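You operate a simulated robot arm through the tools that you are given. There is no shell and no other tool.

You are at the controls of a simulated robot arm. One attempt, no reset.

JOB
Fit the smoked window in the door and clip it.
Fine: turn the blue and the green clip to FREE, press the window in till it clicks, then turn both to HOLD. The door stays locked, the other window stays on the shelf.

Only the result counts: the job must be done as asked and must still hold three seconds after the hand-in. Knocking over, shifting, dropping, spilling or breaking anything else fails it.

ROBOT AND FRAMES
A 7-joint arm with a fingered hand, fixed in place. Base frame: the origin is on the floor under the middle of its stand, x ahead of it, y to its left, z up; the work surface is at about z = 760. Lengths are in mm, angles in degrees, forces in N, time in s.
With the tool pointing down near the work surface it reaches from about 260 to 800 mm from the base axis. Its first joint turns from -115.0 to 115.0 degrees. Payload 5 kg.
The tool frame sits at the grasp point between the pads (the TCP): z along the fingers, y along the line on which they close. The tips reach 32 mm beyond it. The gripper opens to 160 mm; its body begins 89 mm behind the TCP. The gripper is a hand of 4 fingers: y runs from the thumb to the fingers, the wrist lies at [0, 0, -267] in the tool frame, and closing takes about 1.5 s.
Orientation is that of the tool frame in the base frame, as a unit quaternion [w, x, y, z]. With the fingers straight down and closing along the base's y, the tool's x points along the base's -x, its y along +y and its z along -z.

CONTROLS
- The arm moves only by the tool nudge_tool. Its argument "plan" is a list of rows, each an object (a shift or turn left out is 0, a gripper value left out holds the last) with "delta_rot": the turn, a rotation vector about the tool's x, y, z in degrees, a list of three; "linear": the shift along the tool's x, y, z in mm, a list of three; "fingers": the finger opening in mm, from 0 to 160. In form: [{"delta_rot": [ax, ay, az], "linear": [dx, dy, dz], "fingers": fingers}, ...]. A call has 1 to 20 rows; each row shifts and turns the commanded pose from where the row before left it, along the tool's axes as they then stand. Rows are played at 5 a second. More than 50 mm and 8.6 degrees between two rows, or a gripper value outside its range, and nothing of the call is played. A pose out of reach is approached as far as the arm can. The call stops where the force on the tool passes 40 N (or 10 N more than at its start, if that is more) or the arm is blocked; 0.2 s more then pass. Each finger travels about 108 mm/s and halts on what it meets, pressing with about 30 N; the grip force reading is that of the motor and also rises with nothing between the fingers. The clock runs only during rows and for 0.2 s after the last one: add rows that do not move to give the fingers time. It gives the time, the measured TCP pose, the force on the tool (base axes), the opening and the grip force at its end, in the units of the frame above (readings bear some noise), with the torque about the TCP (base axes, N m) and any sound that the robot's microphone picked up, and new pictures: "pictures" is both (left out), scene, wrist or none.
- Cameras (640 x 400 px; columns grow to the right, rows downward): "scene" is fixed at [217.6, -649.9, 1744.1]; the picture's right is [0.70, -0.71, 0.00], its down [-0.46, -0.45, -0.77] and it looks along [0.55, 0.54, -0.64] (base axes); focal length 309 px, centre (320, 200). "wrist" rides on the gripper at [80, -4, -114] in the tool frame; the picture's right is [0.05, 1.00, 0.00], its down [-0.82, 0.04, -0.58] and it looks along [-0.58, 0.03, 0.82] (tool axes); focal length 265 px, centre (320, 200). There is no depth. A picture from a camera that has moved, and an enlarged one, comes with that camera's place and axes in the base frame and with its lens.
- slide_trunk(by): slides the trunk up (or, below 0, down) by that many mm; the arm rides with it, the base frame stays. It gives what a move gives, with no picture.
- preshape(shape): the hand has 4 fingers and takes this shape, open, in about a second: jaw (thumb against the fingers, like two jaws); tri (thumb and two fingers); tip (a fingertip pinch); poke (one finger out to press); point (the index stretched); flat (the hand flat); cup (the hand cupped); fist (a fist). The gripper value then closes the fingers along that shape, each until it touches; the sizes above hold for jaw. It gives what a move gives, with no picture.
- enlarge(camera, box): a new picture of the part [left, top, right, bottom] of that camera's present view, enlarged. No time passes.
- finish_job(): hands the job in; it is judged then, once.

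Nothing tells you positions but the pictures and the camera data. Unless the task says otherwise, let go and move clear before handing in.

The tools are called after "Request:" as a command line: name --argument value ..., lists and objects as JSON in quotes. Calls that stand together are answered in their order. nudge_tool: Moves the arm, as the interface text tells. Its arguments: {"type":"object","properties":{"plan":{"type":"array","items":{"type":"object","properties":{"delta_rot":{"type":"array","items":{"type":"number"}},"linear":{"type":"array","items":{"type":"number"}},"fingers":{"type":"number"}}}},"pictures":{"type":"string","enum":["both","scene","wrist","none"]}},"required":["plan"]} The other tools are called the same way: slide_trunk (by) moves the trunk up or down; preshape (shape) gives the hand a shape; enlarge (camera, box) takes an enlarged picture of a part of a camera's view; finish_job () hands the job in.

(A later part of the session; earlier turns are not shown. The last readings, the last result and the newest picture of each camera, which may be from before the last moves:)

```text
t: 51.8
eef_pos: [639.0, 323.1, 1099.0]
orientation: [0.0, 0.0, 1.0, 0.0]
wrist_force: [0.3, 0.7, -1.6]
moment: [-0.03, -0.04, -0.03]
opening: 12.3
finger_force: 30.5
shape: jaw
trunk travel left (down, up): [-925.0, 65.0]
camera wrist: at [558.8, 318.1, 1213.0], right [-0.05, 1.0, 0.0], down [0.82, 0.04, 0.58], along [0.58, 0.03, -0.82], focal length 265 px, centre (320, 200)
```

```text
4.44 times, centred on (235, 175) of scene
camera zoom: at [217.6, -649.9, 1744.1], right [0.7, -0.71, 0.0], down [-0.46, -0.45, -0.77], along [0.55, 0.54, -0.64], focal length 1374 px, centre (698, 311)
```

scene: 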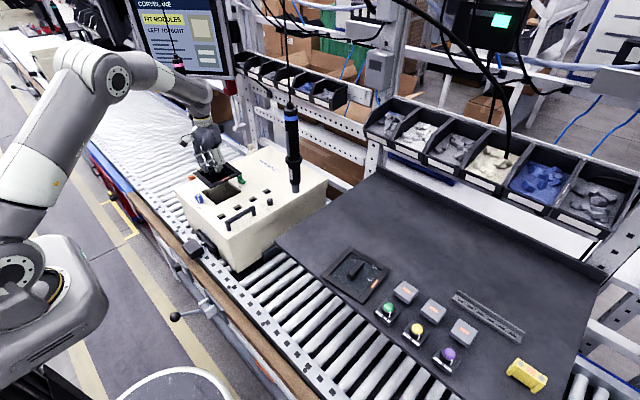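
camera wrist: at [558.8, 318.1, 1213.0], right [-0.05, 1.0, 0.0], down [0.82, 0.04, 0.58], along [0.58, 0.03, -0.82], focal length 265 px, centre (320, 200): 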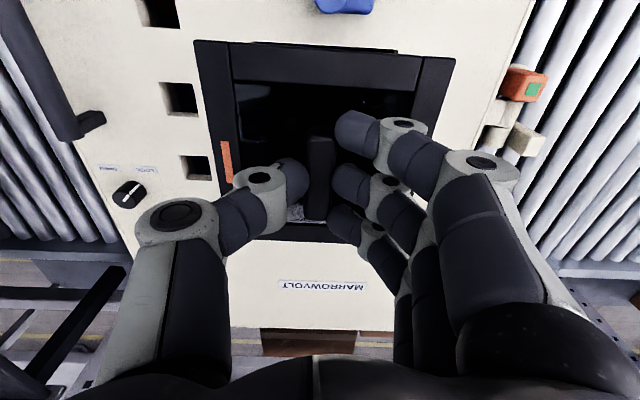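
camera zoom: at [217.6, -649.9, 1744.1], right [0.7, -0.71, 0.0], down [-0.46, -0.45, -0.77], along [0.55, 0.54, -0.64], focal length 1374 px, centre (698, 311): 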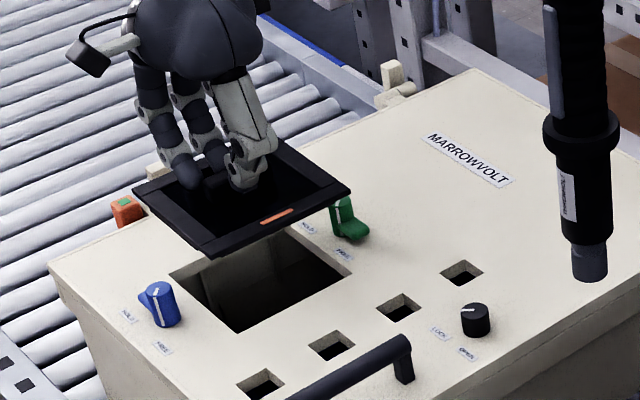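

The hole's near edge shows in front of the window flange, which is very useful for alignment. I'll zoom in on both ends for a precise offset.

Request:
enlarge --camera "wrist" --box '[190, 30, 290, 80]'

Request:
enlarge --camera "wrist" --box '[370, 30, 470, 80]'

```text
6.40 times, centred on (240, 55) of wrist
camera zoom: at [558.8, 318.1, 1213.0], right [-0.05, 1.0, 0.0], down [0.82, 0.04, 0.58], along [0.58, 0.03, -0.82], focal length 1699 px, centre (832, 1128)
```

zoom: 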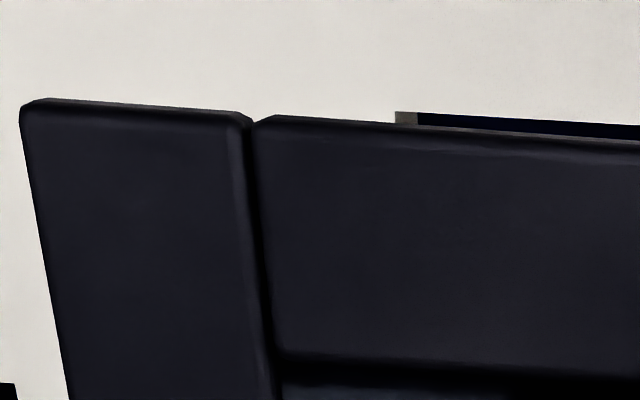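

```text
6.40 times, centred on (420, 55) of wrist
camera zoom: at [558.8, 318.1, 1213.0], right [-0.05, 1.0, 0.0], down [0.82, 0.04, 0.58], along [0.58, 0.03, -0.82], focal length 1699 px, centre (-320, 1128)
```

zoom: 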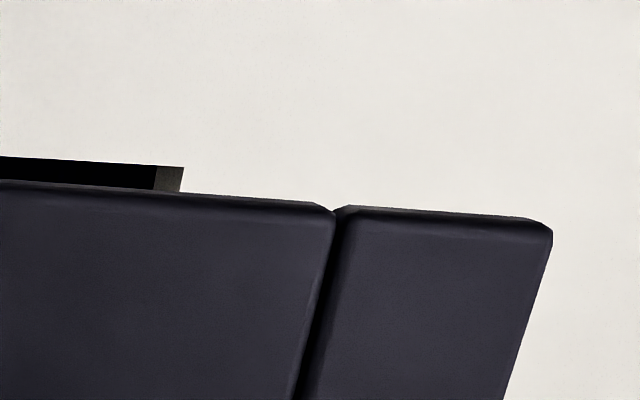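

Relative to the hole, the window is off by about 1.7 mm in y, 0.6 mm in x and 0.7° in yaw. I'll correct that and descend to just above the opening.

Request:
nudge_tool --plan '[{"linear": [-0.6, 1.65, 0], "delta_rot": [0, 0, -0.7]}, {"linear": [0, 0, 15]}, {"linear": [0, 0, 15]}, {"linear": [0, 0, 10]}, {"linear": [0, 0, 9]}, {"linear": [0, 0, 0]}, {"linear": [0, 0, 0]}]'

Request:
enlarge --camera "wrist" --box '[180, 0, 480, 200]'

Request:
enlarge --camera "scene" --box '[190, 150, 270, 210]'

```text
t: 53.4
eef_pos: [641.4, 324.8, 1051.0]
orientation: [0.001, -0.006, 1.0, 0.0]
wrist_force: [0.7, 0.2, -1.3]
moment: [0.0, 0.0, -0.02]
opening: 12.4
finger_force: 29.6
shape: jaw
trunk travel left (down, up): [-925.0, 65.0]
camera wrist: at [560.3, 318.7, 1164.1], right [-0.06, 1.0, 0.0], down [0.81, 0.05, 0.58], along [0.58, 0.04, -0.82], focal length 265 px, centre (320, 200)
```

scene: 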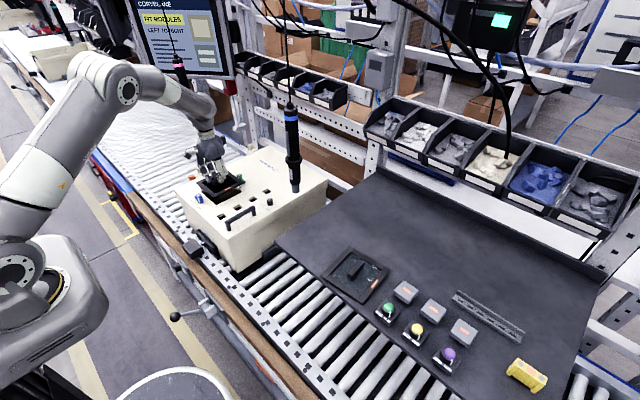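
wrist: 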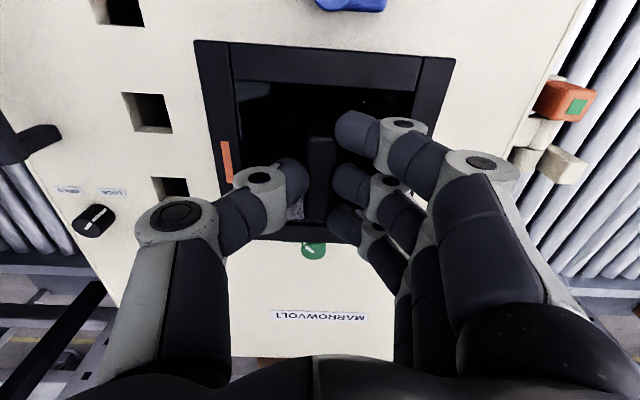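

```text
2.00 times, centred on (330, 100) of wrist
camera zoom: at [560.3, 318.7, 1164.1], right [-0.06, 1.0, 0.0], down [0.81, 0.05, 0.58], along [0.58, 0.04, -0.82], focal length 531 px, centre (300, 400)
```

zoom: 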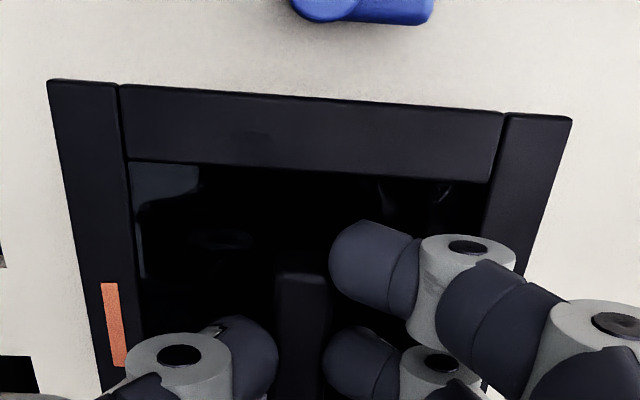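

```text
6.67 times, centred on (230, 180) of scene
camera zoom: at [217.6, -649.9, 1744.1], right [0.7, -0.71, 0.0], down [-0.46, -0.45, -0.77], along [0.55, 0.54, -0.64], focal length 2060 px, centre (920, 333)
```

zoom: 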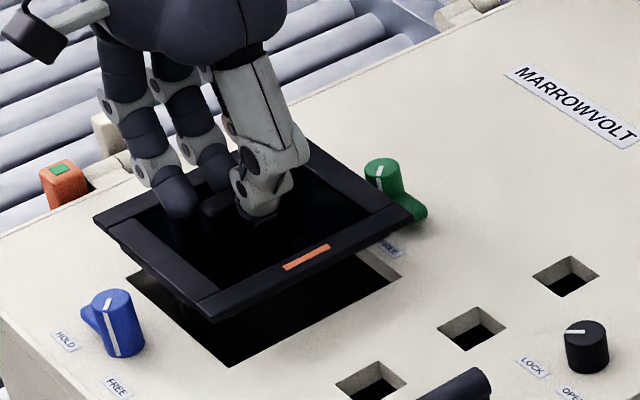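

Alignment looks good against both clips. Descending slowly into the opening while watching force and sound.

Request:
nudge_tool --plan '[{"linear": [0, 0, 5]}, {"linear": [0, 0, 5]}, {"linear": [0, 0, 4]}, {"linear": [0, 0, 4]}, {"linear": [0, 0, 3]}, {"linear": [0, 0, 3]}, {"linear": [0, 0, 0]}]'

Request:
enlarge --camera "scene" --box '[190, 155, 262, 209]'

```text
t: 55.0
eef_pos: [641.0, 325.5, 1027.9]
orientation: [0.001, -0.005, 1.0, 0.0]
wrist_force: [-0.6, 0.3, -2.1]
moment: [-0.01, 0.01, -0.02]
opening: 12.4
finger_force: 30.0
shape: jaw
trunk travel left (down, up): [-925.0, 65.0]
camera wrist: at [561.0, 318.6, 1140.6], right [-0.06, 1.0, 0.0], down [0.81, 0.05, 0.58], along [0.58, 0.04, -0.82], focal length 265 px, centre (320, 200)
```

scene: 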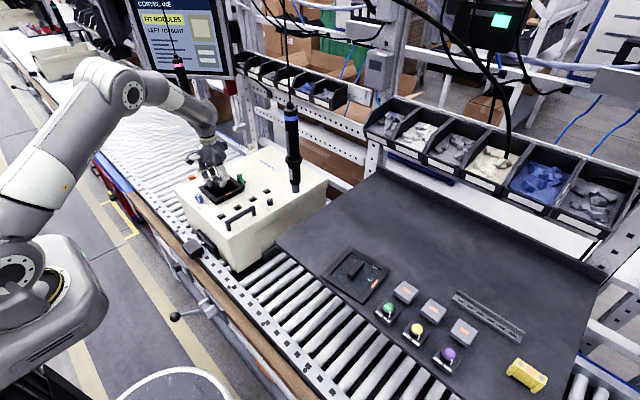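
wrist: 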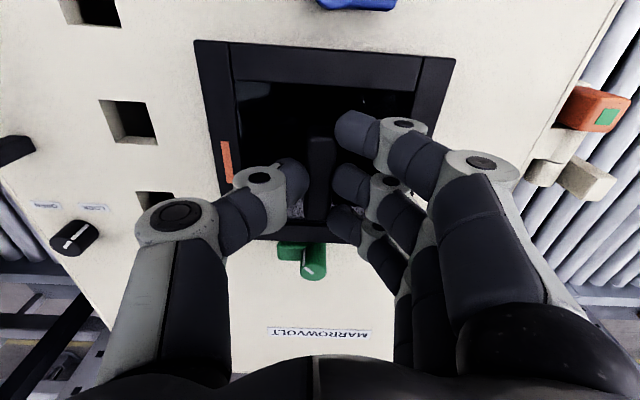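

```text
7.41 times, centred on (226, 182) of scene
camera zoom: at [217.6, -649.9, 1744.1], right [0.7, -0.71, 0.0], down [-0.46, -0.45, -0.77], along [0.55, 0.54, -0.64], focal length 2289 px, centre (1016, 333)
```

zoom: 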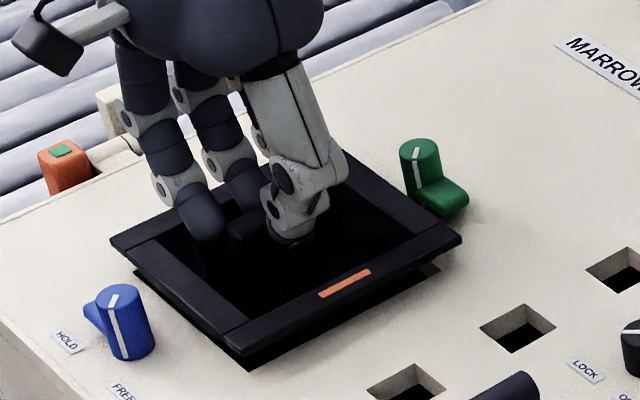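

Request:
nudge_tool --plan '[{"linear": [0, 0, 2]}, {"linear": [0, 0, 2]}, {"linear": [0, 0, 2]}, {"linear": [0, 0, 2]}, {"linear": [0, 0, 0]}]'

Request:
enlarge --camera "scene" --box '[190, 155, 262, 209]'

```text
t: 56.2
eef_pos: [641.2, 325.4, 1019.3]
orientation: [0.0, -0.006, 1.0, 0.0]
wrist_force: [0.0, 0.0, -0.1]
moment: [-0.03, -0.02, 0.02]
opening: 12.2
finger_force: 29.9
shape: jaw
trunk travel left (down, up): [-925.0, 65.0]
camera wrist: at [560.5, 317.9, 1132.1], right [-0.06, 1.0, 0.0], down [0.81, 0.05, 0.58], along [0.58, 0.04, -0.82], focal length 265 px, centre (320, 200)
```

scene: 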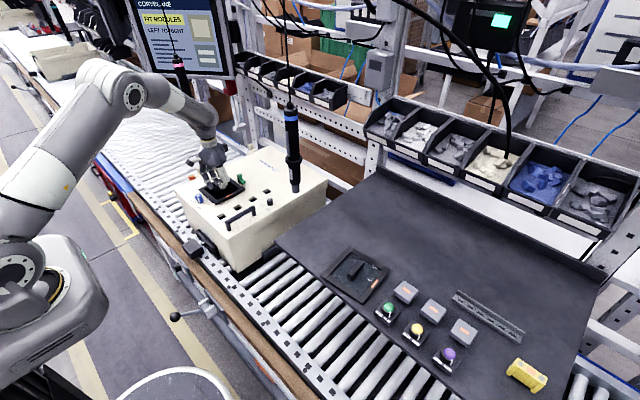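
wrist: 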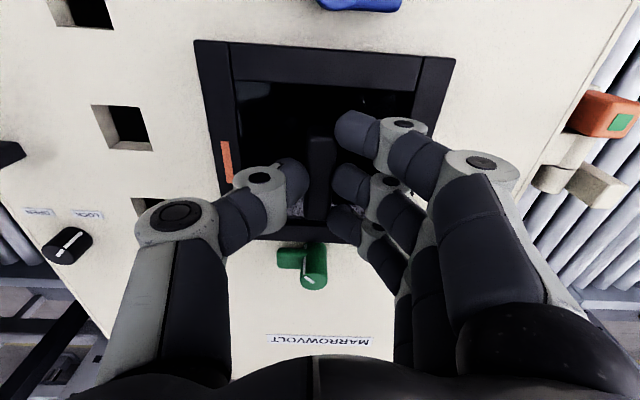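

```text
7.41 times, centred on (226, 182) of scene
camera zoom: at [217.6, -649.9, 1744.1], right [0.7, -0.71, 0.0], down [-0.46, -0.45, -0.77], along [0.55, 0.54, -0.64], focal length 2289 px, centre (1016, 333)
```

zoom: 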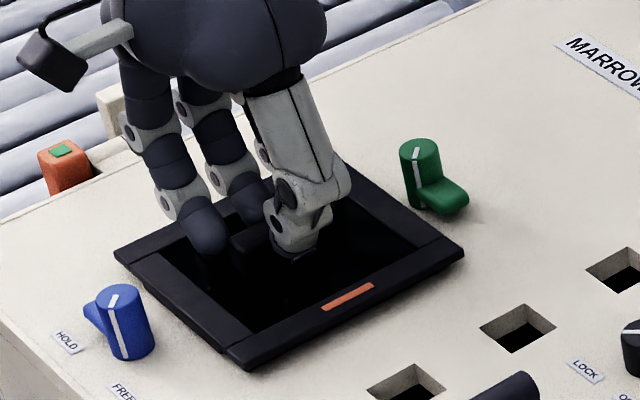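

The window is nearly at the door surface with no side load. I'll keep pressing in small steps.

Request:
nudge_tool --plan '[{"linear": [0, 0, 1.5]}, {"linear": [0, 0, 1.5]}, {"linear": [0, 0, 1.5]}, {"linear": [0, 0, 0]}]'

Request:
enlarge --camera "scene" --box '[190, 165, 254, 213]'

```text
t: 57.2
eef_pos: [640.3, 325.0, 1014.3]
orientation: [0.0, -0.007, 1.0, 0.0]
wrist_force: [-3.3, -0.8, 7.1]
moment: [0.0, 0.15, 0.03]
opening: 12.3
finger_force: 30.0
shape: jaw
trunk travel left (down, up): [-925.0, 65.0]
camera wrist: at [560.1, 318.2, 1128.5], right [-0.06, 1.0, 0.0], down [0.81, 0.05, 0.58], along [0.58, 0.04, -0.82], focal length 265 px, centre (320, 200)
```

scene: 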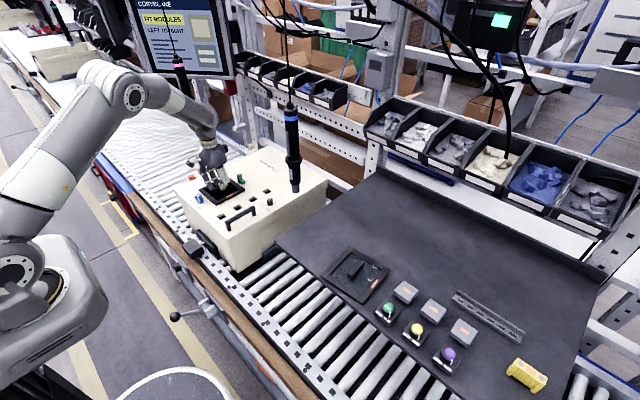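
wrist: 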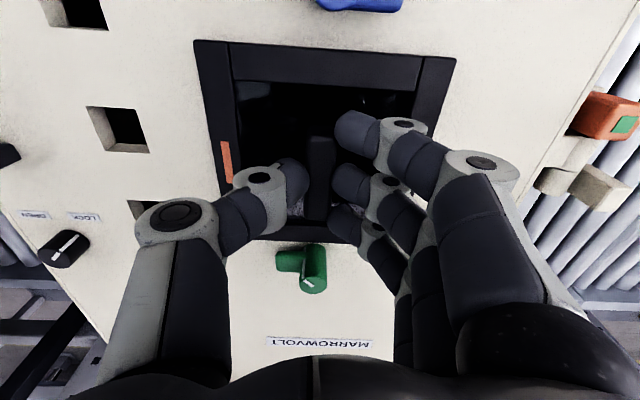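

```text
8.33 times, centred on (222, 189) of scene
camera zoom: at [217.6, -649.9, 1744.1], right [0.7, -0.71, 0.0], down [-0.46, -0.45, -0.77], along [0.55, 0.54, -0.64], focal length 2576 px, centre (1137, 292)
```

zoom: 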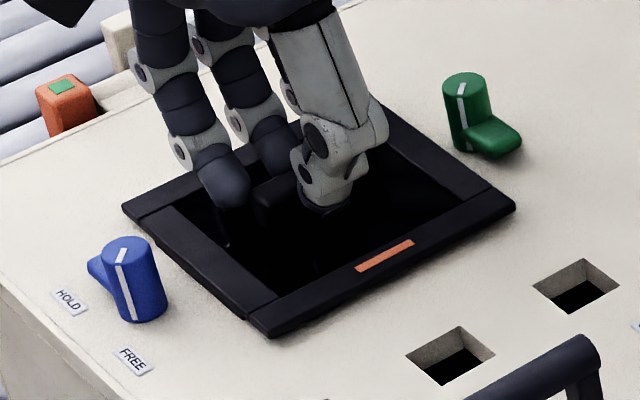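

First contact: about 7 N vertically and a slight push toward -x. I'll ease 0.7 mm toward -x and continue pressing in 1 mm steps.

Request:
nudge_tool --plan '[{"linear": [0.7, 0, 0]}, {"linear": [0, 0, 1]}, {"linear": [0, 0, 1]}, {"linear": [0, 0, 0]}]' --pictures "none"

```text
t: 58.2
eef_pos: [638.1, 325.6, 1011.8]
orientation: [-0.001, -0.005, 1.0, -0.001]
wrist_force: [-3.6, 1.6, 0.9]
moment: [0.07, 0.05, 0.01]
opening: 12.8
finger_force: 29.9
shape: jaw
trunk travel left (down, up): [-925.0, 65.0]
```

Request:
nudge_tool --plan '[{"linear": [0, 0, 1]}, {"linear": [0, 0, 1]}, {"linear": [0, 0, 0]}]' --pictures "scene"

Request:
enlarge --camera "scene" --box '[190, 165, 254, 213]'

```text
t: 59.0
eef_pos: [636.9, 324.5, 1010.3]
orientation: [0.0, -0.006, 1.0, 0.0]
wrist_force: [-10.3, 2.4, 3.9]
moment: [0.12, 0.19, 0.01]
opening: 12.8
finger_force: 29.8
shape: jaw
trunk travel left (down, up): [-925.0, 65.0]
```

scene: 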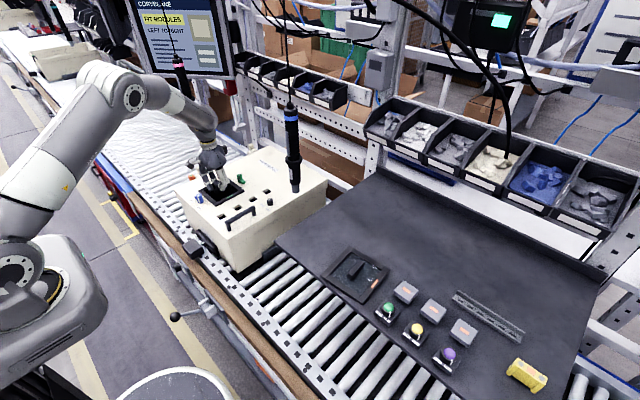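

```text
8.33 times, centred on (222, 189) of scene
camera zoom: at [217.6, -649.9, 1744.1], right [0.7, -0.71, 0.0], down [-0.46, -0.45, -0.77], along [0.55, 0.54, -0.64], focal length 2576 px, centre (1137, 292)
```

zoom: 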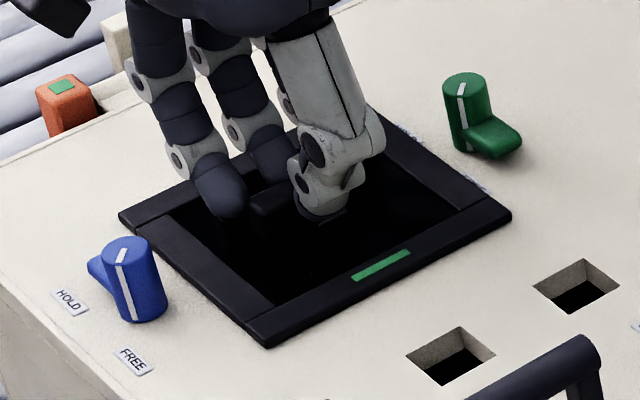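

The window's tag has turned from orange to green, but no click has been reported and there's a 10 N side load toward -x. I'll relieve it by shifting toward -x, then press further.

Request:
nudge_tool --plan '[{"linear": [1.2, 0, 0]}, {"linear": [1.2, 0, 0]}, {"linear": [0, 0, 0]}]' --pictures "none"

```text
t: 59.8
eef_pos: [638.9, 324.5, 1011.1]
orientation: [0.001, -0.006, 1.0, 0.0]
wrist_force: [-1.5, 5.1, 2.0]
moment: [0.17, 0.05, 0.06]
opening: 12.8
finger_force: 29.2
shape: jaw
trunk travel left (down, up): [-925.0, 65.0]
```

Request:
nudge_tool --plan '[{"linear": [0, 0.8, 0]}, {"linear": [0, 0, 1]}, {"linear": [0, 0, 1]}, {"linear": [0, 0, 0]}]'

Request:
enlarge --camera "scene" --box '[198, 175, 246, 211]'

Request:
enlarge --camera "wrist" --box '[180, 20, 480, 270]'

```text
t: 60.8
eef_pos: [638.1, 325.9, 1009.8]
orientation: [0.001, -0.005, 1.0, 0.0]
wrist_force: [1.0, 0.4, 14.6]
moment: [0.12, -0.01, 0.02]
opening: 12.8
finger_force: 29.9
shape: jaw
trunk travel left (down, up): [-925.0, 65.0]
camera wrist: at [557.0, 318.8, 1123.2], right [-0.06, 1.0, 0.0], down [0.81, 0.05, 0.58], along [0.58, 0.04, -0.81], focal length 265 px, centre (320, 200)
```

scene: 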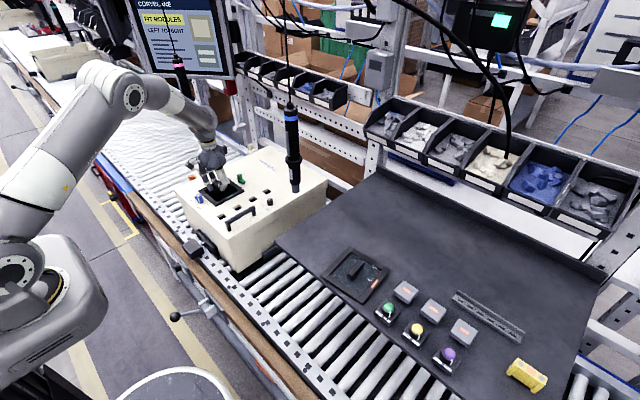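
wrist: 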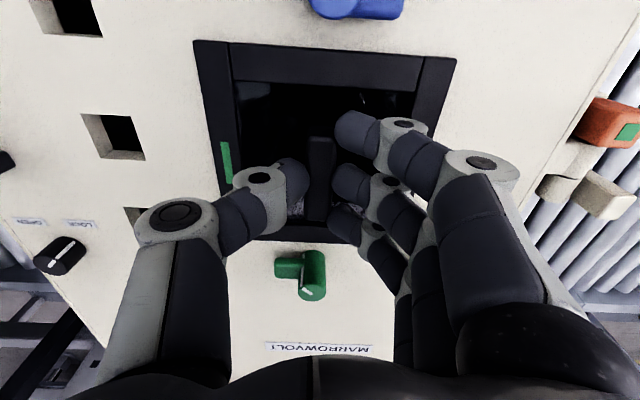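

```text
11.11 times, centred on (222, 193) of scene
camera zoom: at [217.6, -649.9, 1744.1], right [0.7, -0.71, 0.0], down [-0.46, -0.45, -0.77], along [0.55, 0.54, -0.64], focal length 3434 px, centre (1409, 278)
```

zoom: 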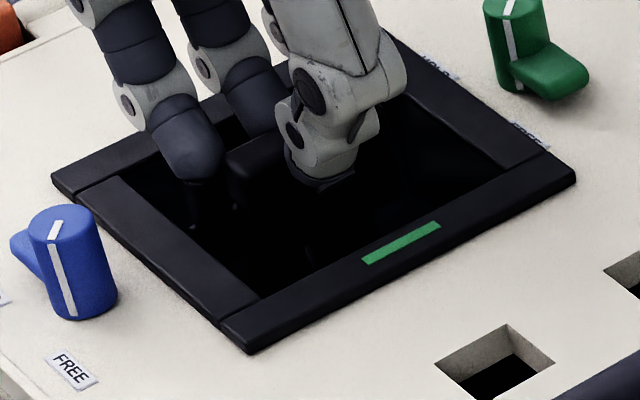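

```text
1.60 times, centred on (330, 145) of wrist
camera zoom: at [557.0, 318.8, 1123.2], right [-0.06, 1.0, 0.0], down [0.81, 0.05, 0.58], along [0.58, 0.04, -0.81], focal length 425 px, centre (304, 288)
```

zoom: 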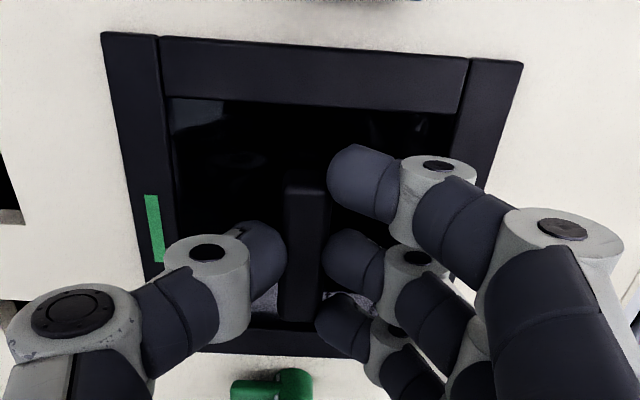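

The flange looks flush and the tag is green. I'll press a bit harder to be sure it has latched, listening for the click.

Request:
nudge_tool --plan '[{"linear": [0, 0, 1]}, {"linear": [0, 0, 1]}, {"linear": [0, 0, 0]}]' --pictures "none"

```text
t: 61.6
eef_pos: [638.0, 325.5, 1009.4]
orientation: [0.002, -0.006, 1.0, 0.001]
wrist_force: [4.1, -0.2, 30.5]
moment: [0.09, -0.04, 0.02]
opening: 13.4
finger_force: 30.8
shape: jaw
trunk travel left (down, up): [-925.0, 65.0]
```

Request:
enlarge --camera "scene" --box '[200, 190, 232, 210]'

Request:
enlarge --camera "scene" --box '[226, 180, 250, 200]'

Request:
enlarge --camera "wrist" --box '[180, 25, 300, 75]'

Request:
enlarge --camera "wrist" --box '[360, 35, 480, 110]'

```text
16.00 times, centred on (216, 200) of scene
camera zoom: at [217.6, -649.9, 1744.1], right [0.7, -0.71, 0.0], down [-0.46, -0.45, -0.77], along [0.55, 0.54, -0.64], focal length 4945 px, centre (1984, 200)
```

zoom: 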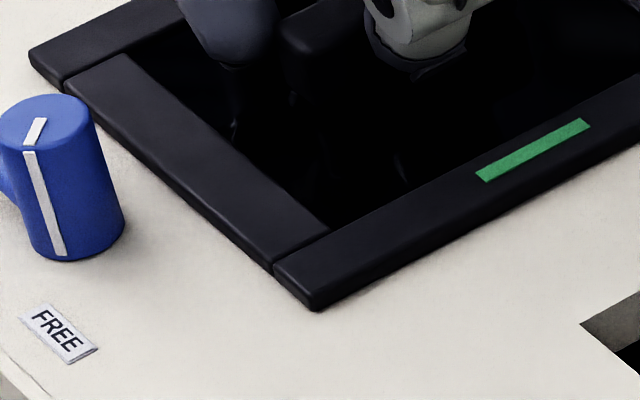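

```text
16.00 times, centred on (238, 190) of scene
camera zoom: at [217.6, -649.9, 1744.1], right [0.7, -0.71, 0.0], down [-0.46, -0.45, -0.77], along [0.55, 0.54, -0.64], focal length 4945 px, centre (1632, 360)
```

zoom: 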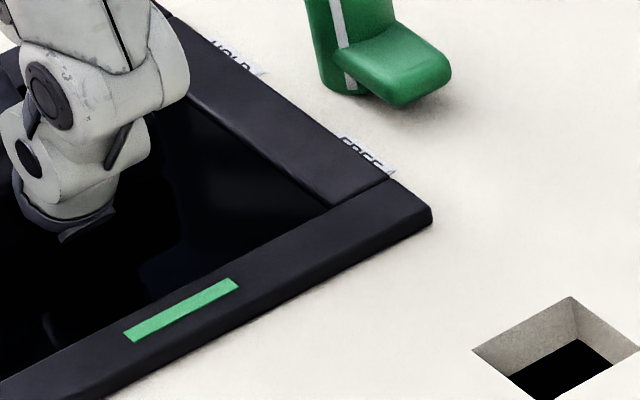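

```text
5.33 times, centred on (240, 50) of wrist
camera zoom: at [556.7, 318.7, 1122.2], right [-0.06, 1.0, 0.0], down [0.81, 0.05, 0.58], along [0.58, 0.04, -0.81], focal length 1416 px, centre (747, 1000)
```

zoom: 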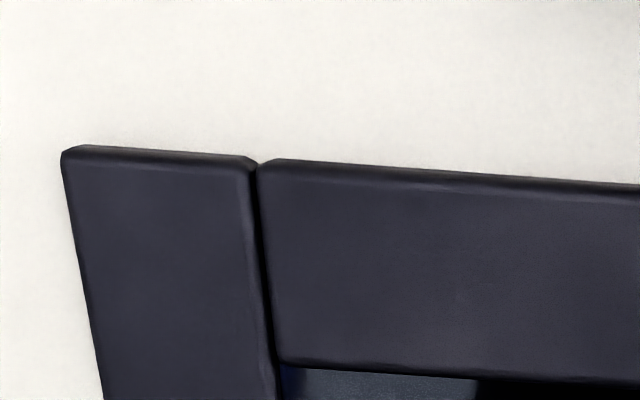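

```text
5.33 times, centred on (420, 72) of wrist
camera zoom: at [556.7, 318.7, 1122.2], right [-0.06, 1.0, 0.0], down [0.81, 0.05, 0.58], along [0.58, 0.04, -0.81], focal length 1416 px, centre (-213, 880)
```

zoom: 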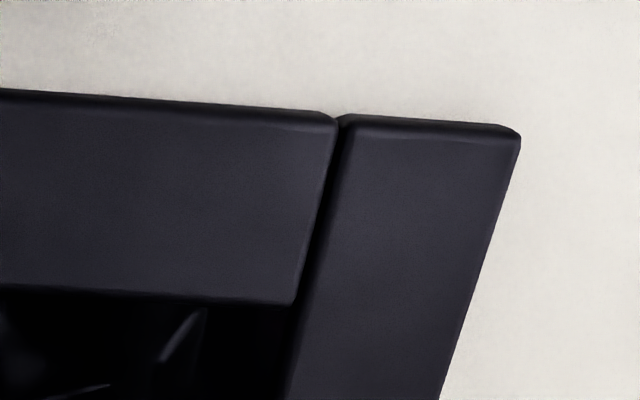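

Request:
nudge_tool --plan '[{"linear": [0, 0, 0.8]}, {"linear": [0, 0, 0]}]' --pictures "none"

Request:
nudge_tool --plan '[{"linear": [0, 0, -2]}, {"linear": [0, 0, -2]}, {"linear": [0, 0, -0.8]}, {"linear": [0, 0, 0]}]' --pictures "none"

```text
t: 62.2
eef_pos: [637.8, 325.3, 1008.7]
orientation: [0.003, -0.007, 1.0, 0.002]
wrist_force: [5.7, 1.5, 36.8]
moment: [0.13, -0.07, 0.04]
opening: 14.1
finger_force: 29.8
shape: jaw
trunk travel left (down, up): [-925.0, 65.0]
```

```text
t: 63.2
eef_pos: [637.3, 326.0, 1010.5]
orientation: [0.0, -0.007, 1.0, 0.001]
wrist_force: [7.4, 3.0, 12.3]
moment: [0.17, -0.21, 0.04]
opening: 14.1
finger_force: 30.0
shape: jaw
trunk travel left (down, up): [-925.0, 65.0]
```

Request:
nudge_tool --plan '[{"linear": [0, 0, -1]}, {"linear": [0, 0, -1]}, {"linear": [0, 0, 0]}]' --pictures "none"

```text
t: 64.0
eef_pos: [636.6, 324.6, 1010.9]
orientation: [-0.001, -0.006, 1.0, 0.0]
wrist_force: [5.3, 2.1, -2.5]
moment: [0.11, -0.12, 0.03]
opening: 13.8
finger_force: 30.6
shape: jaw
trunk travel left (down, up): [-925.0, 65.0]
```

Request:
nudge_tool --plan '[{"linear": [0, 0, -1]}, {"linear": [0, 0, 0]}]' --pictures "none"

```text
t: 64.6
eef_pos: [637.4, 325.3, 1011.0]
orientation: [-0.001, -0.006, 1.0, -0.001]
wrist_force: [2.7, 0.4, -8.9]
moment: [0.03, -0.08, 0.04]
opening: 12.9
finger_force: 30.7
shape: jaw
trunk travel left (down, up): [-925.0, 65.0]
```

Pulling up gives -9 N with no upward motion, so the window is latched. I'll neutralise the load, release it and look.

Request:
nudge_tool --plan '[{"linear": [0, 0, 1]}, {"linear": [0, 0, 0]}, {"fingers": 20}, {"linear": [0, 0, 0]}, {"fingers": 48}, {"linear": [0, 0, 0]}, {"linear": [0, 0, -10]}, {"linear": [0, 0, -25]}, {"linear": [0, 0, -40]}, {"linear": [0, 0, -40]}, {"linear": [0, 0, 0]}]'

Request:
enlarge --camera "wrist" --box '[200, 30, 440, 230]'

Request:
enlarge --camera "scene" --box '[185, 160, 265, 215]'

```text
t: 67.0
eef_pos: [636.2, 325.2, 1126.0]
orientation: [0.0, -0.006, 1.0, 0.0]
wrist_force: [0.5, 0.6, 0.6]
moment: [0.01, 0.05, 0.01]
opening: 47.6
finger_force: 0.0
shape: jaw
trunk travel left (down, up): [-925.0, 65.0]
camera wrist: at [557.2, 319.3, 1240.1], right [-0.06, 1.0, 0.0], down [0.82, 0.05, 0.58], along [0.58, 0.04, -0.82], focal length 265 px, centre (320, 200)
```

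scene: 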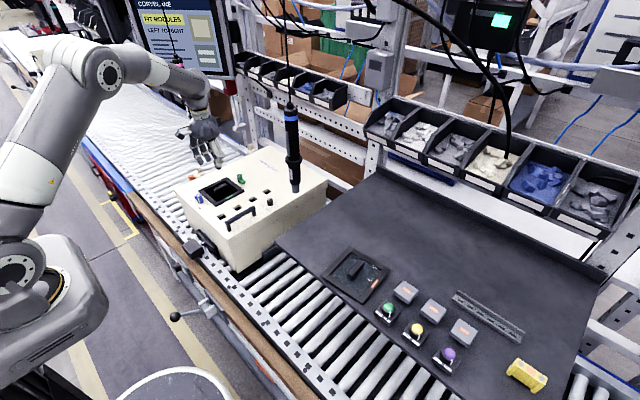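
wrist: 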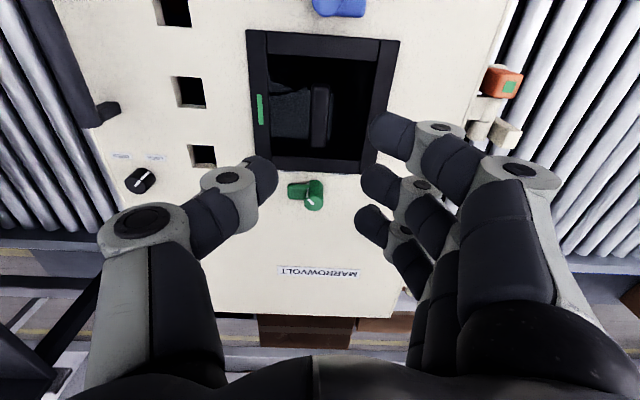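

```text
2.00 times, centred on (320, 130) of wrist
camera zoom: at [557.2, 319.3, 1240.1], right [-0.06, 1.0, 0.0], down [0.82, 0.05, 0.58], along [0.58, 0.04, -0.82], focal length 531 px, centre (320, 340)
```

zoom: 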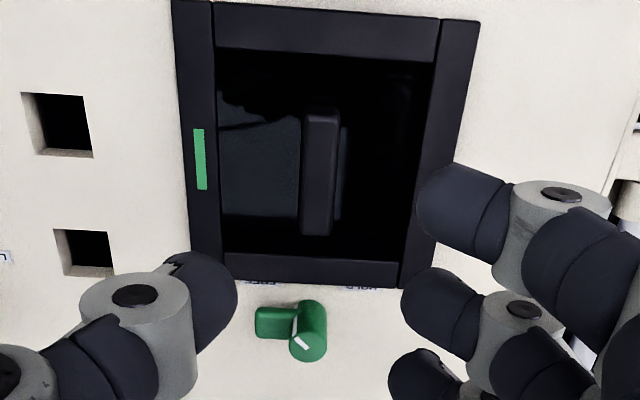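

```text
7.27 times, centred on (225, 188) of scene
camera zoom: at [217.6, -649.9, 1744.1], right [0.7, -0.71, 0.0], down [-0.46, -0.45, -0.77], along [0.55, 0.54, -0.64], focal length 2248 px, centre (1011, 291)
```

zoom: 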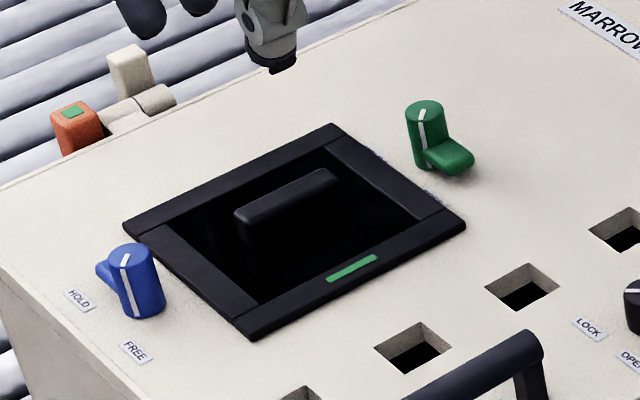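

The window is seated with its tag green. Now for the clips back to HOLD: I'll go over blue with the hand turned to +90°.

Request:
nudge_tool --plan '[{"linear": [44, 0, 0], "fingers": 56}, {"linear": [44, 0, 0]}, {"delta_rot": [0, 0, -8.5]}, {"delta_rot": [0, 0, -8.5]}, {"delta_rot": [0, 0, -8.5]}, {"delta_rot": [0, 0, -8.5]}, {"delta_rot": [0, 0, -8.5]}, {"delta_rot": [0, 0, -8.5]}, {"delta_rot": [0, 0, -8.5]}, {"delta_rot": [0, 0, -8.5]}, {"delta_rot": [0, 0, -8.5]}, {"delta_rot": [0, 0, -8.5]}, {"delta_rot": [0, 0, -4.3]}, {"linear": [0, 0, 0]}, {"linear": [0, 0, 0]}]'

Request:
enlarge --camera "wrist" --box '[270, 50, 370, 160]'

Request:
enlarge --camera "wrist" --box '[180, 60, 460, 240]'

```text
t: 70.2
eef_pos: [550.3, 323.3, 1127.8]
orientation: [0.0, 0.708, -0.706, 0.001]
wrist_force: [-0.8, 0.2, 0.9]
moment: [-0.05, -0.01, -0.01]
opening: 55.7
finger_force: 0.1
shape: jaw
trunk travel left (down, up): [-925.0, 65.0]
camera wrist: at [553.8, 242.6, 1241.2], right [-1.0, -0.05, 0.0], down [-0.04, 0.82, 0.58], along [-0.03, 0.58, -0.82], focal length 265 px, centre (320, 200)
```

scene: 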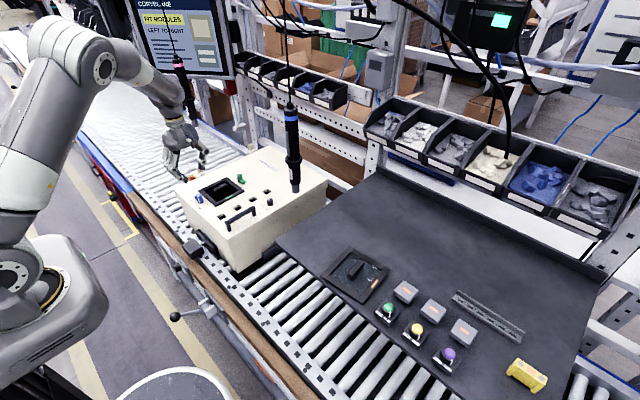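
wrist: 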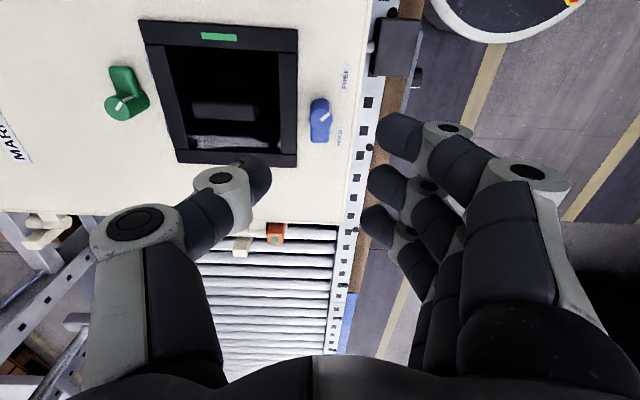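

```text
3.64 times, centred on (320, 105) of wrist
camera zoom: at [553.8, 242.6, 1241.2], right [-1.0, -0.05, 0.0], down [-0.04, 0.82, 0.58], along [-0.03, 0.58, -0.82], focal length 965 px, centre (320, 546)
```

zoom: 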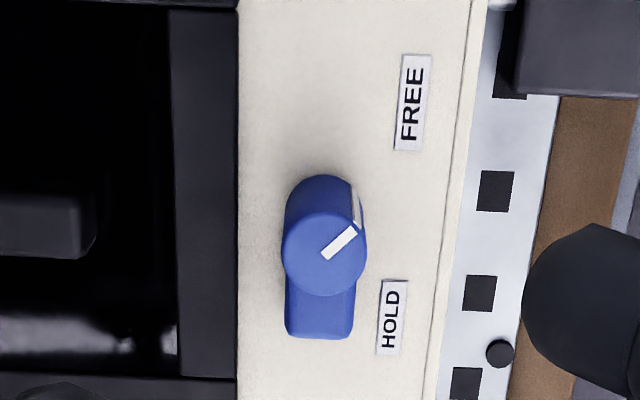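

```text
2.22 times, centred on (320, 150) of wrist
camera zoom: at [553.8, 242.6, 1241.2], right [-1.0, -0.05, 0.0], down [-0.04, 0.82, 0.58], along [-0.03, 0.58, -0.82], focal length 590 px, centre (320, 311)
```

zoom: 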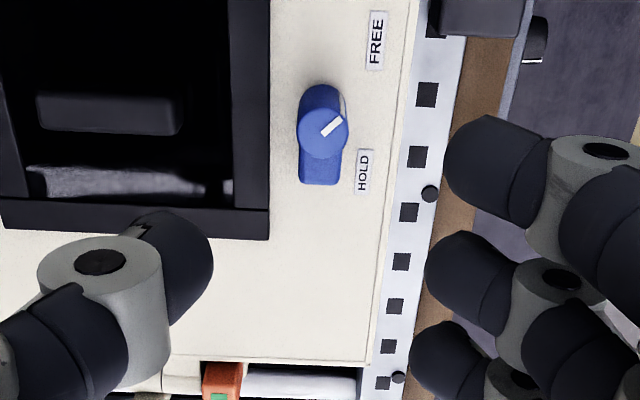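

Request:
nudge_tool --plan '[{"linear": [0, 1.2, 20]}, {"linear": [0, 0, 30]}, {"linear": [0, 0, 25]}, {"linear": [0, 0, 13]}, {"linear": [0, 0, 0]}]' --pictures "wrist"

Request:
enlarge --camera "wrist" --box '[200, 80, 440, 230]'

Request:
enlarge --camera "scene" --box '[170, 150, 250, 215]'

```text
t: 71.4
eef_pos: [547.9, 324.4, 1039.5]
orientation: [0.0, -0.707, 0.707, 0.0]
wrist_force: [-0.6, 0.3, -0.8]
moment: [-0.01, -0.01, 0.01]
opening: 55.3
finger_force: 0.1
shape: jaw
trunk travel left (down, up): [-925.0, 65.0]
camera wrist: at [553.1, 243.0, 1153.5], right [-1.0, -0.05, 0.0], down [-0.04, 0.82, 0.58], along [-0.03, 0.58, -0.82], focal length 265 px, centre (320, 200)
```

wrist: 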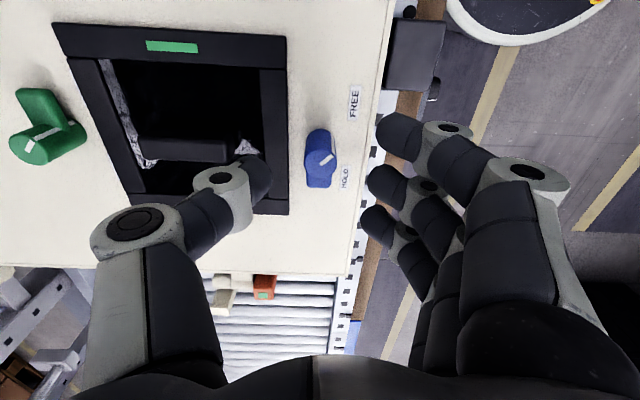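

```text
2.67 times, centred on (320, 155) of wrist
camera zoom: at [553.1, 243.0, 1153.5], right [-1.0, -0.05, 0.0], down [-0.04, 0.82, 0.58], along [-0.03, 0.58, -0.82], focal length 708 px, centre (320, 320)
```

zoom: 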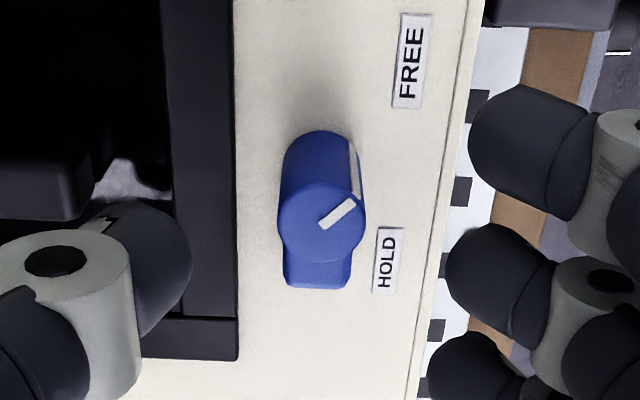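

```text
6.15 times, centred on (210, 182) of scene
camera zoom: at [217.6, -649.9, 1744.1], right [0.7, -0.71, 0.0], down [-0.46, -0.45, -0.77], along [0.55, 0.54, -0.64], focal length 1902 px, centre (997, 308)
```

zoom: 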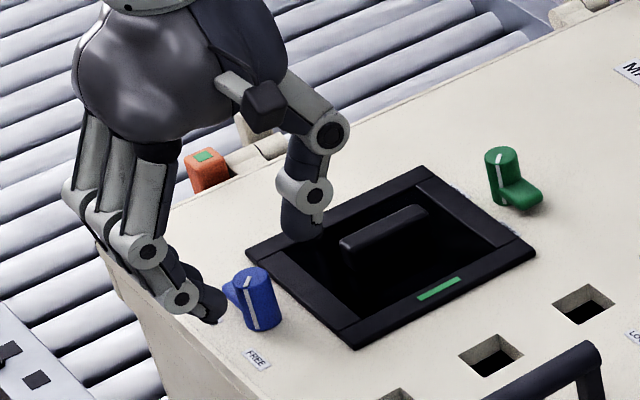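

Request:
nudge_tool --plan '[{"linear": [1.3, 0.6, 0], "fingers": 42}, {"linear": [0, 0, 8]}, {"linear": [0, 0, 8]}, {"linear": [0, 0, 6]}, {"linear": [0, 0, 0], "fingers": 10}, {"linear": [0, 0, 0]}, {"linear": [0, 0, 0]}, {"linear": [0, 0, 0]}, {"linear": [0, 0, 0]}]' --pictures "wrist"

Request:
enlarge --camera "wrist" --box '[220, 90, 440, 250]'

Request:
enlarge --camera "scene" --box '[170, 150, 250, 215]'

```text
t: 73.4
eef_pos: [550.8, 322.3, 1017.3]
orientation: [-0.001, -0.707, 0.708, 0.0]
wrist_force: [14.6, -2.6, -2.2]
moment: [-0.02, -0.16, -0.04]
opening: 2.6
finger_force: 30.1
shape: jaw
trunk travel left (down, up): [-925.0, 65.0]
camera wrist: at [555.1, 240.3, 1130.6], right [-1.0, -0.05, 0.0], down [-0.04, 0.82, 0.58], along [-0.03, 0.58, -0.82], focal length 265 px, centre (320, 200)
```

wrist: 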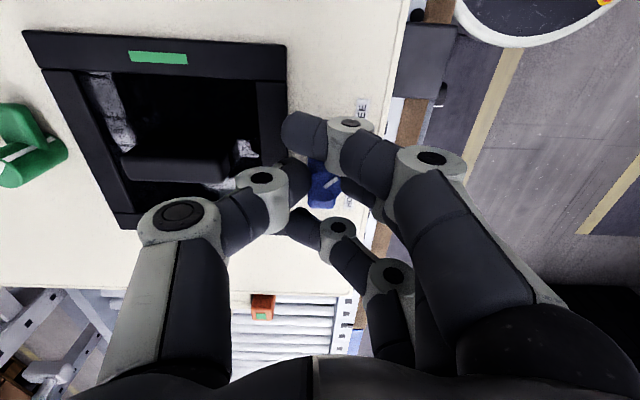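

```text
2.50 times, centred on (330, 170) of wrist
camera zoom: at [555.1, 240.3, 1130.6], right [-1.0, -0.05, 0.0], down [-0.04, 0.82, 0.58], along [-0.03, 0.58, -0.82], focal length 664 px, centre (295, 275)
```

zoom: 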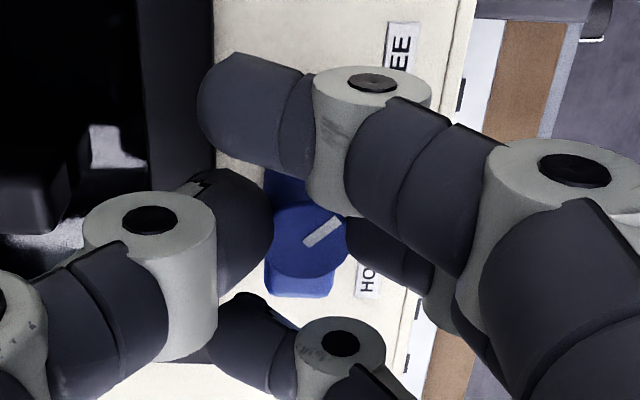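

```text
6.15 times, centred on (210, 182) of scene
camera zoom: at [217.6, -649.9, 1744.1], right [0.7, -0.71, 0.0], down [-0.46, -0.45, -0.77], along [0.55, 0.54, -0.64], focal length 1902 px, centre (997, 308)
```

zoom: 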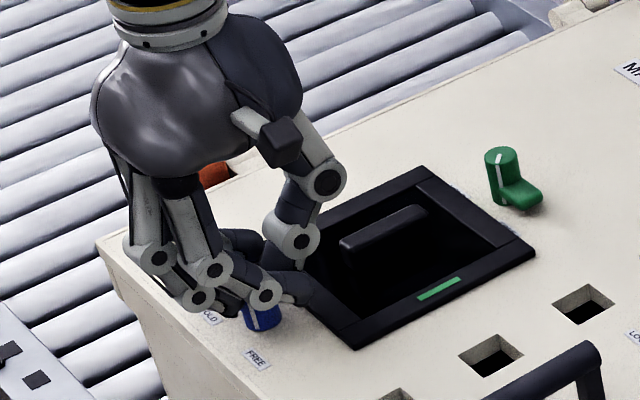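

Blue is gripped. Turning it clockwise back toward HOLD.

Request:
nudge_tool --plan '[{"delta_rot": [0, 0, 5]}, {"delta_rot": [0, 0, 8]}, {"delta_rot": [0, 0, 8]}, {"delta_rot": [0, 0, 8]}, {"delta_rot": [0, 0, 8]}, {"delta_rot": [0, 0, 8]}, {"linear": [0, 0, 0]}]' --pictures "wrist"

Request:
enlarge --camera "wrist" --box '[220, 90, 440, 250]'

```text
t: 75.0
eef_pos: [547.9, 320.2, 1017.2]
orientation: [-0.001, -0.381, 0.925, 0.0]
wrist_force: [7.9, -13.3, 0.3]
moment: [-0.2, -0.1, -0.07]
opening: 2.7
finger_force: 29.7
shape: jaw
trunk travel left (down, up): [-925.0, 65.0]
camera wrist: at [494.5, 260.3, 1130.5], right [-0.74, 0.67, 0.0], down [0.55, 0.6, 0.58], along [0.39, 0.43, -0.82], focal length 265 px, centre (320, 200)
```

wrist: 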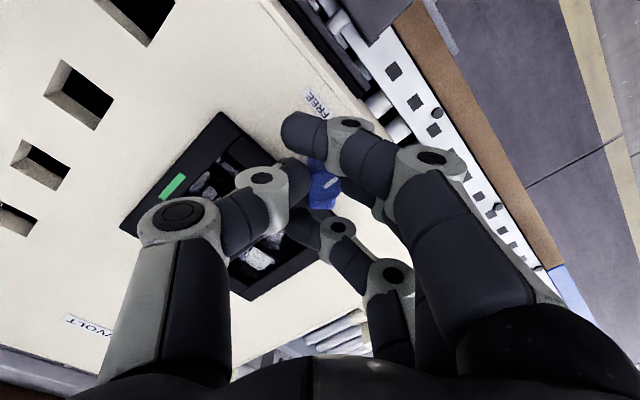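

```text
2.50 times, centred on (330, 170) of wrist
camera zoom: at [494.5, 260.3, 1130.5], right [-0.74, 0.67, 0.0], down [0.55, 0.6, 0.58], along [0.39, 0.43, -0.82], focal length 664 px, centre (295, 275)
```

zoom: 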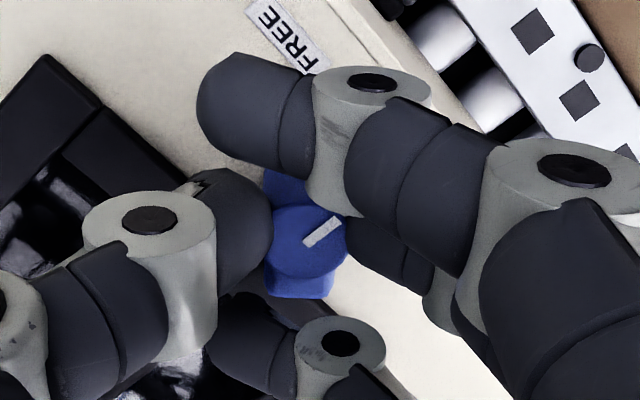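

Request:
nudge_tool --plan '[{"delta_rot": [0, 0, 8]}, {"delta_rot": [0, 0, 8]}, {"delta_rot": [0, 0, 8]}, {"delta_rot": [0, 0, 8]}, {"delta_rot": [0, 0, 8]}, {"delta_rot": [0, 0, 5]}, {"linear": [0, 0, 0]}]' --pictures "wrist"

Request:
enlarge --camera "wrist" --box '[220, 90, 440, 250]'

Request:
enlarge --camera "scene" --box '[170, 150, 250, 215]'

```text
t: 76.6
eef_pos: [546.3, 323.5, 1017.2]
orientation: [0.0, 0.001, 1.0, 0.0]
wrist_force: [-8.8, -13.7, -3.8]
moment: [-0.16, 0.22, -0.01]
opening: 2.6
finger_force: 30.1
shape: jaw
trunk travel left (down, up): [-925.0, 65.0]
camera wrist: at [465.9, 317.0, 1130.8], right [-0.05, 1.0, 0.0], down [0.82, 0.04, 0.58], along [0.58, 0.03, -0.82], focal length 265 px, centre (320, 200)
```

wrist: 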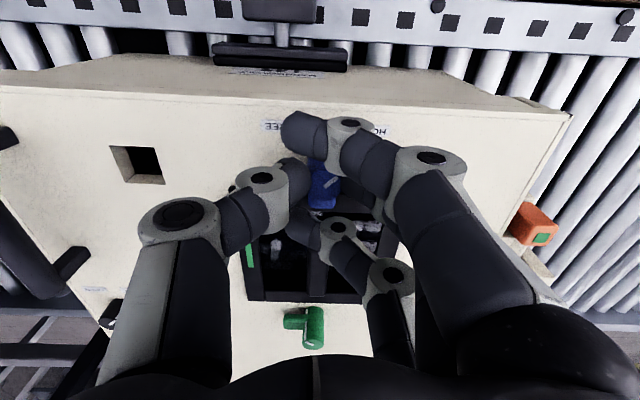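

```text
2.50 times, centred on (330, 170) of wrist
camera zoom: at [465.9, 317.0, 1130.8], right [-0.05, 1.0, 0.0], down [0.82, 0.04, 0.58], along [0.58, 0.03, -0.82], focal length 664 px, centre (295, 275)
```

zoom: 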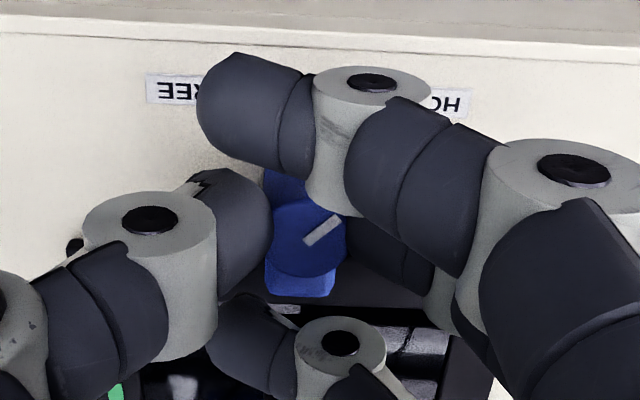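

```text
6.15 times, centred on (210, 182) of scene
camera zoom: at [217.6, -649.9, 1744.1], right [0.7, -0.71, 0.0], down [-0.46, -0.45, -0.77], along [0.55, 0.54, -0.64], focal length 1902 px, centre (997, 308)
```

zoom: 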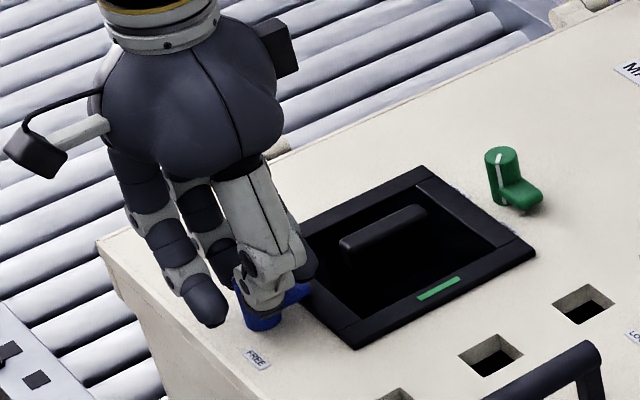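

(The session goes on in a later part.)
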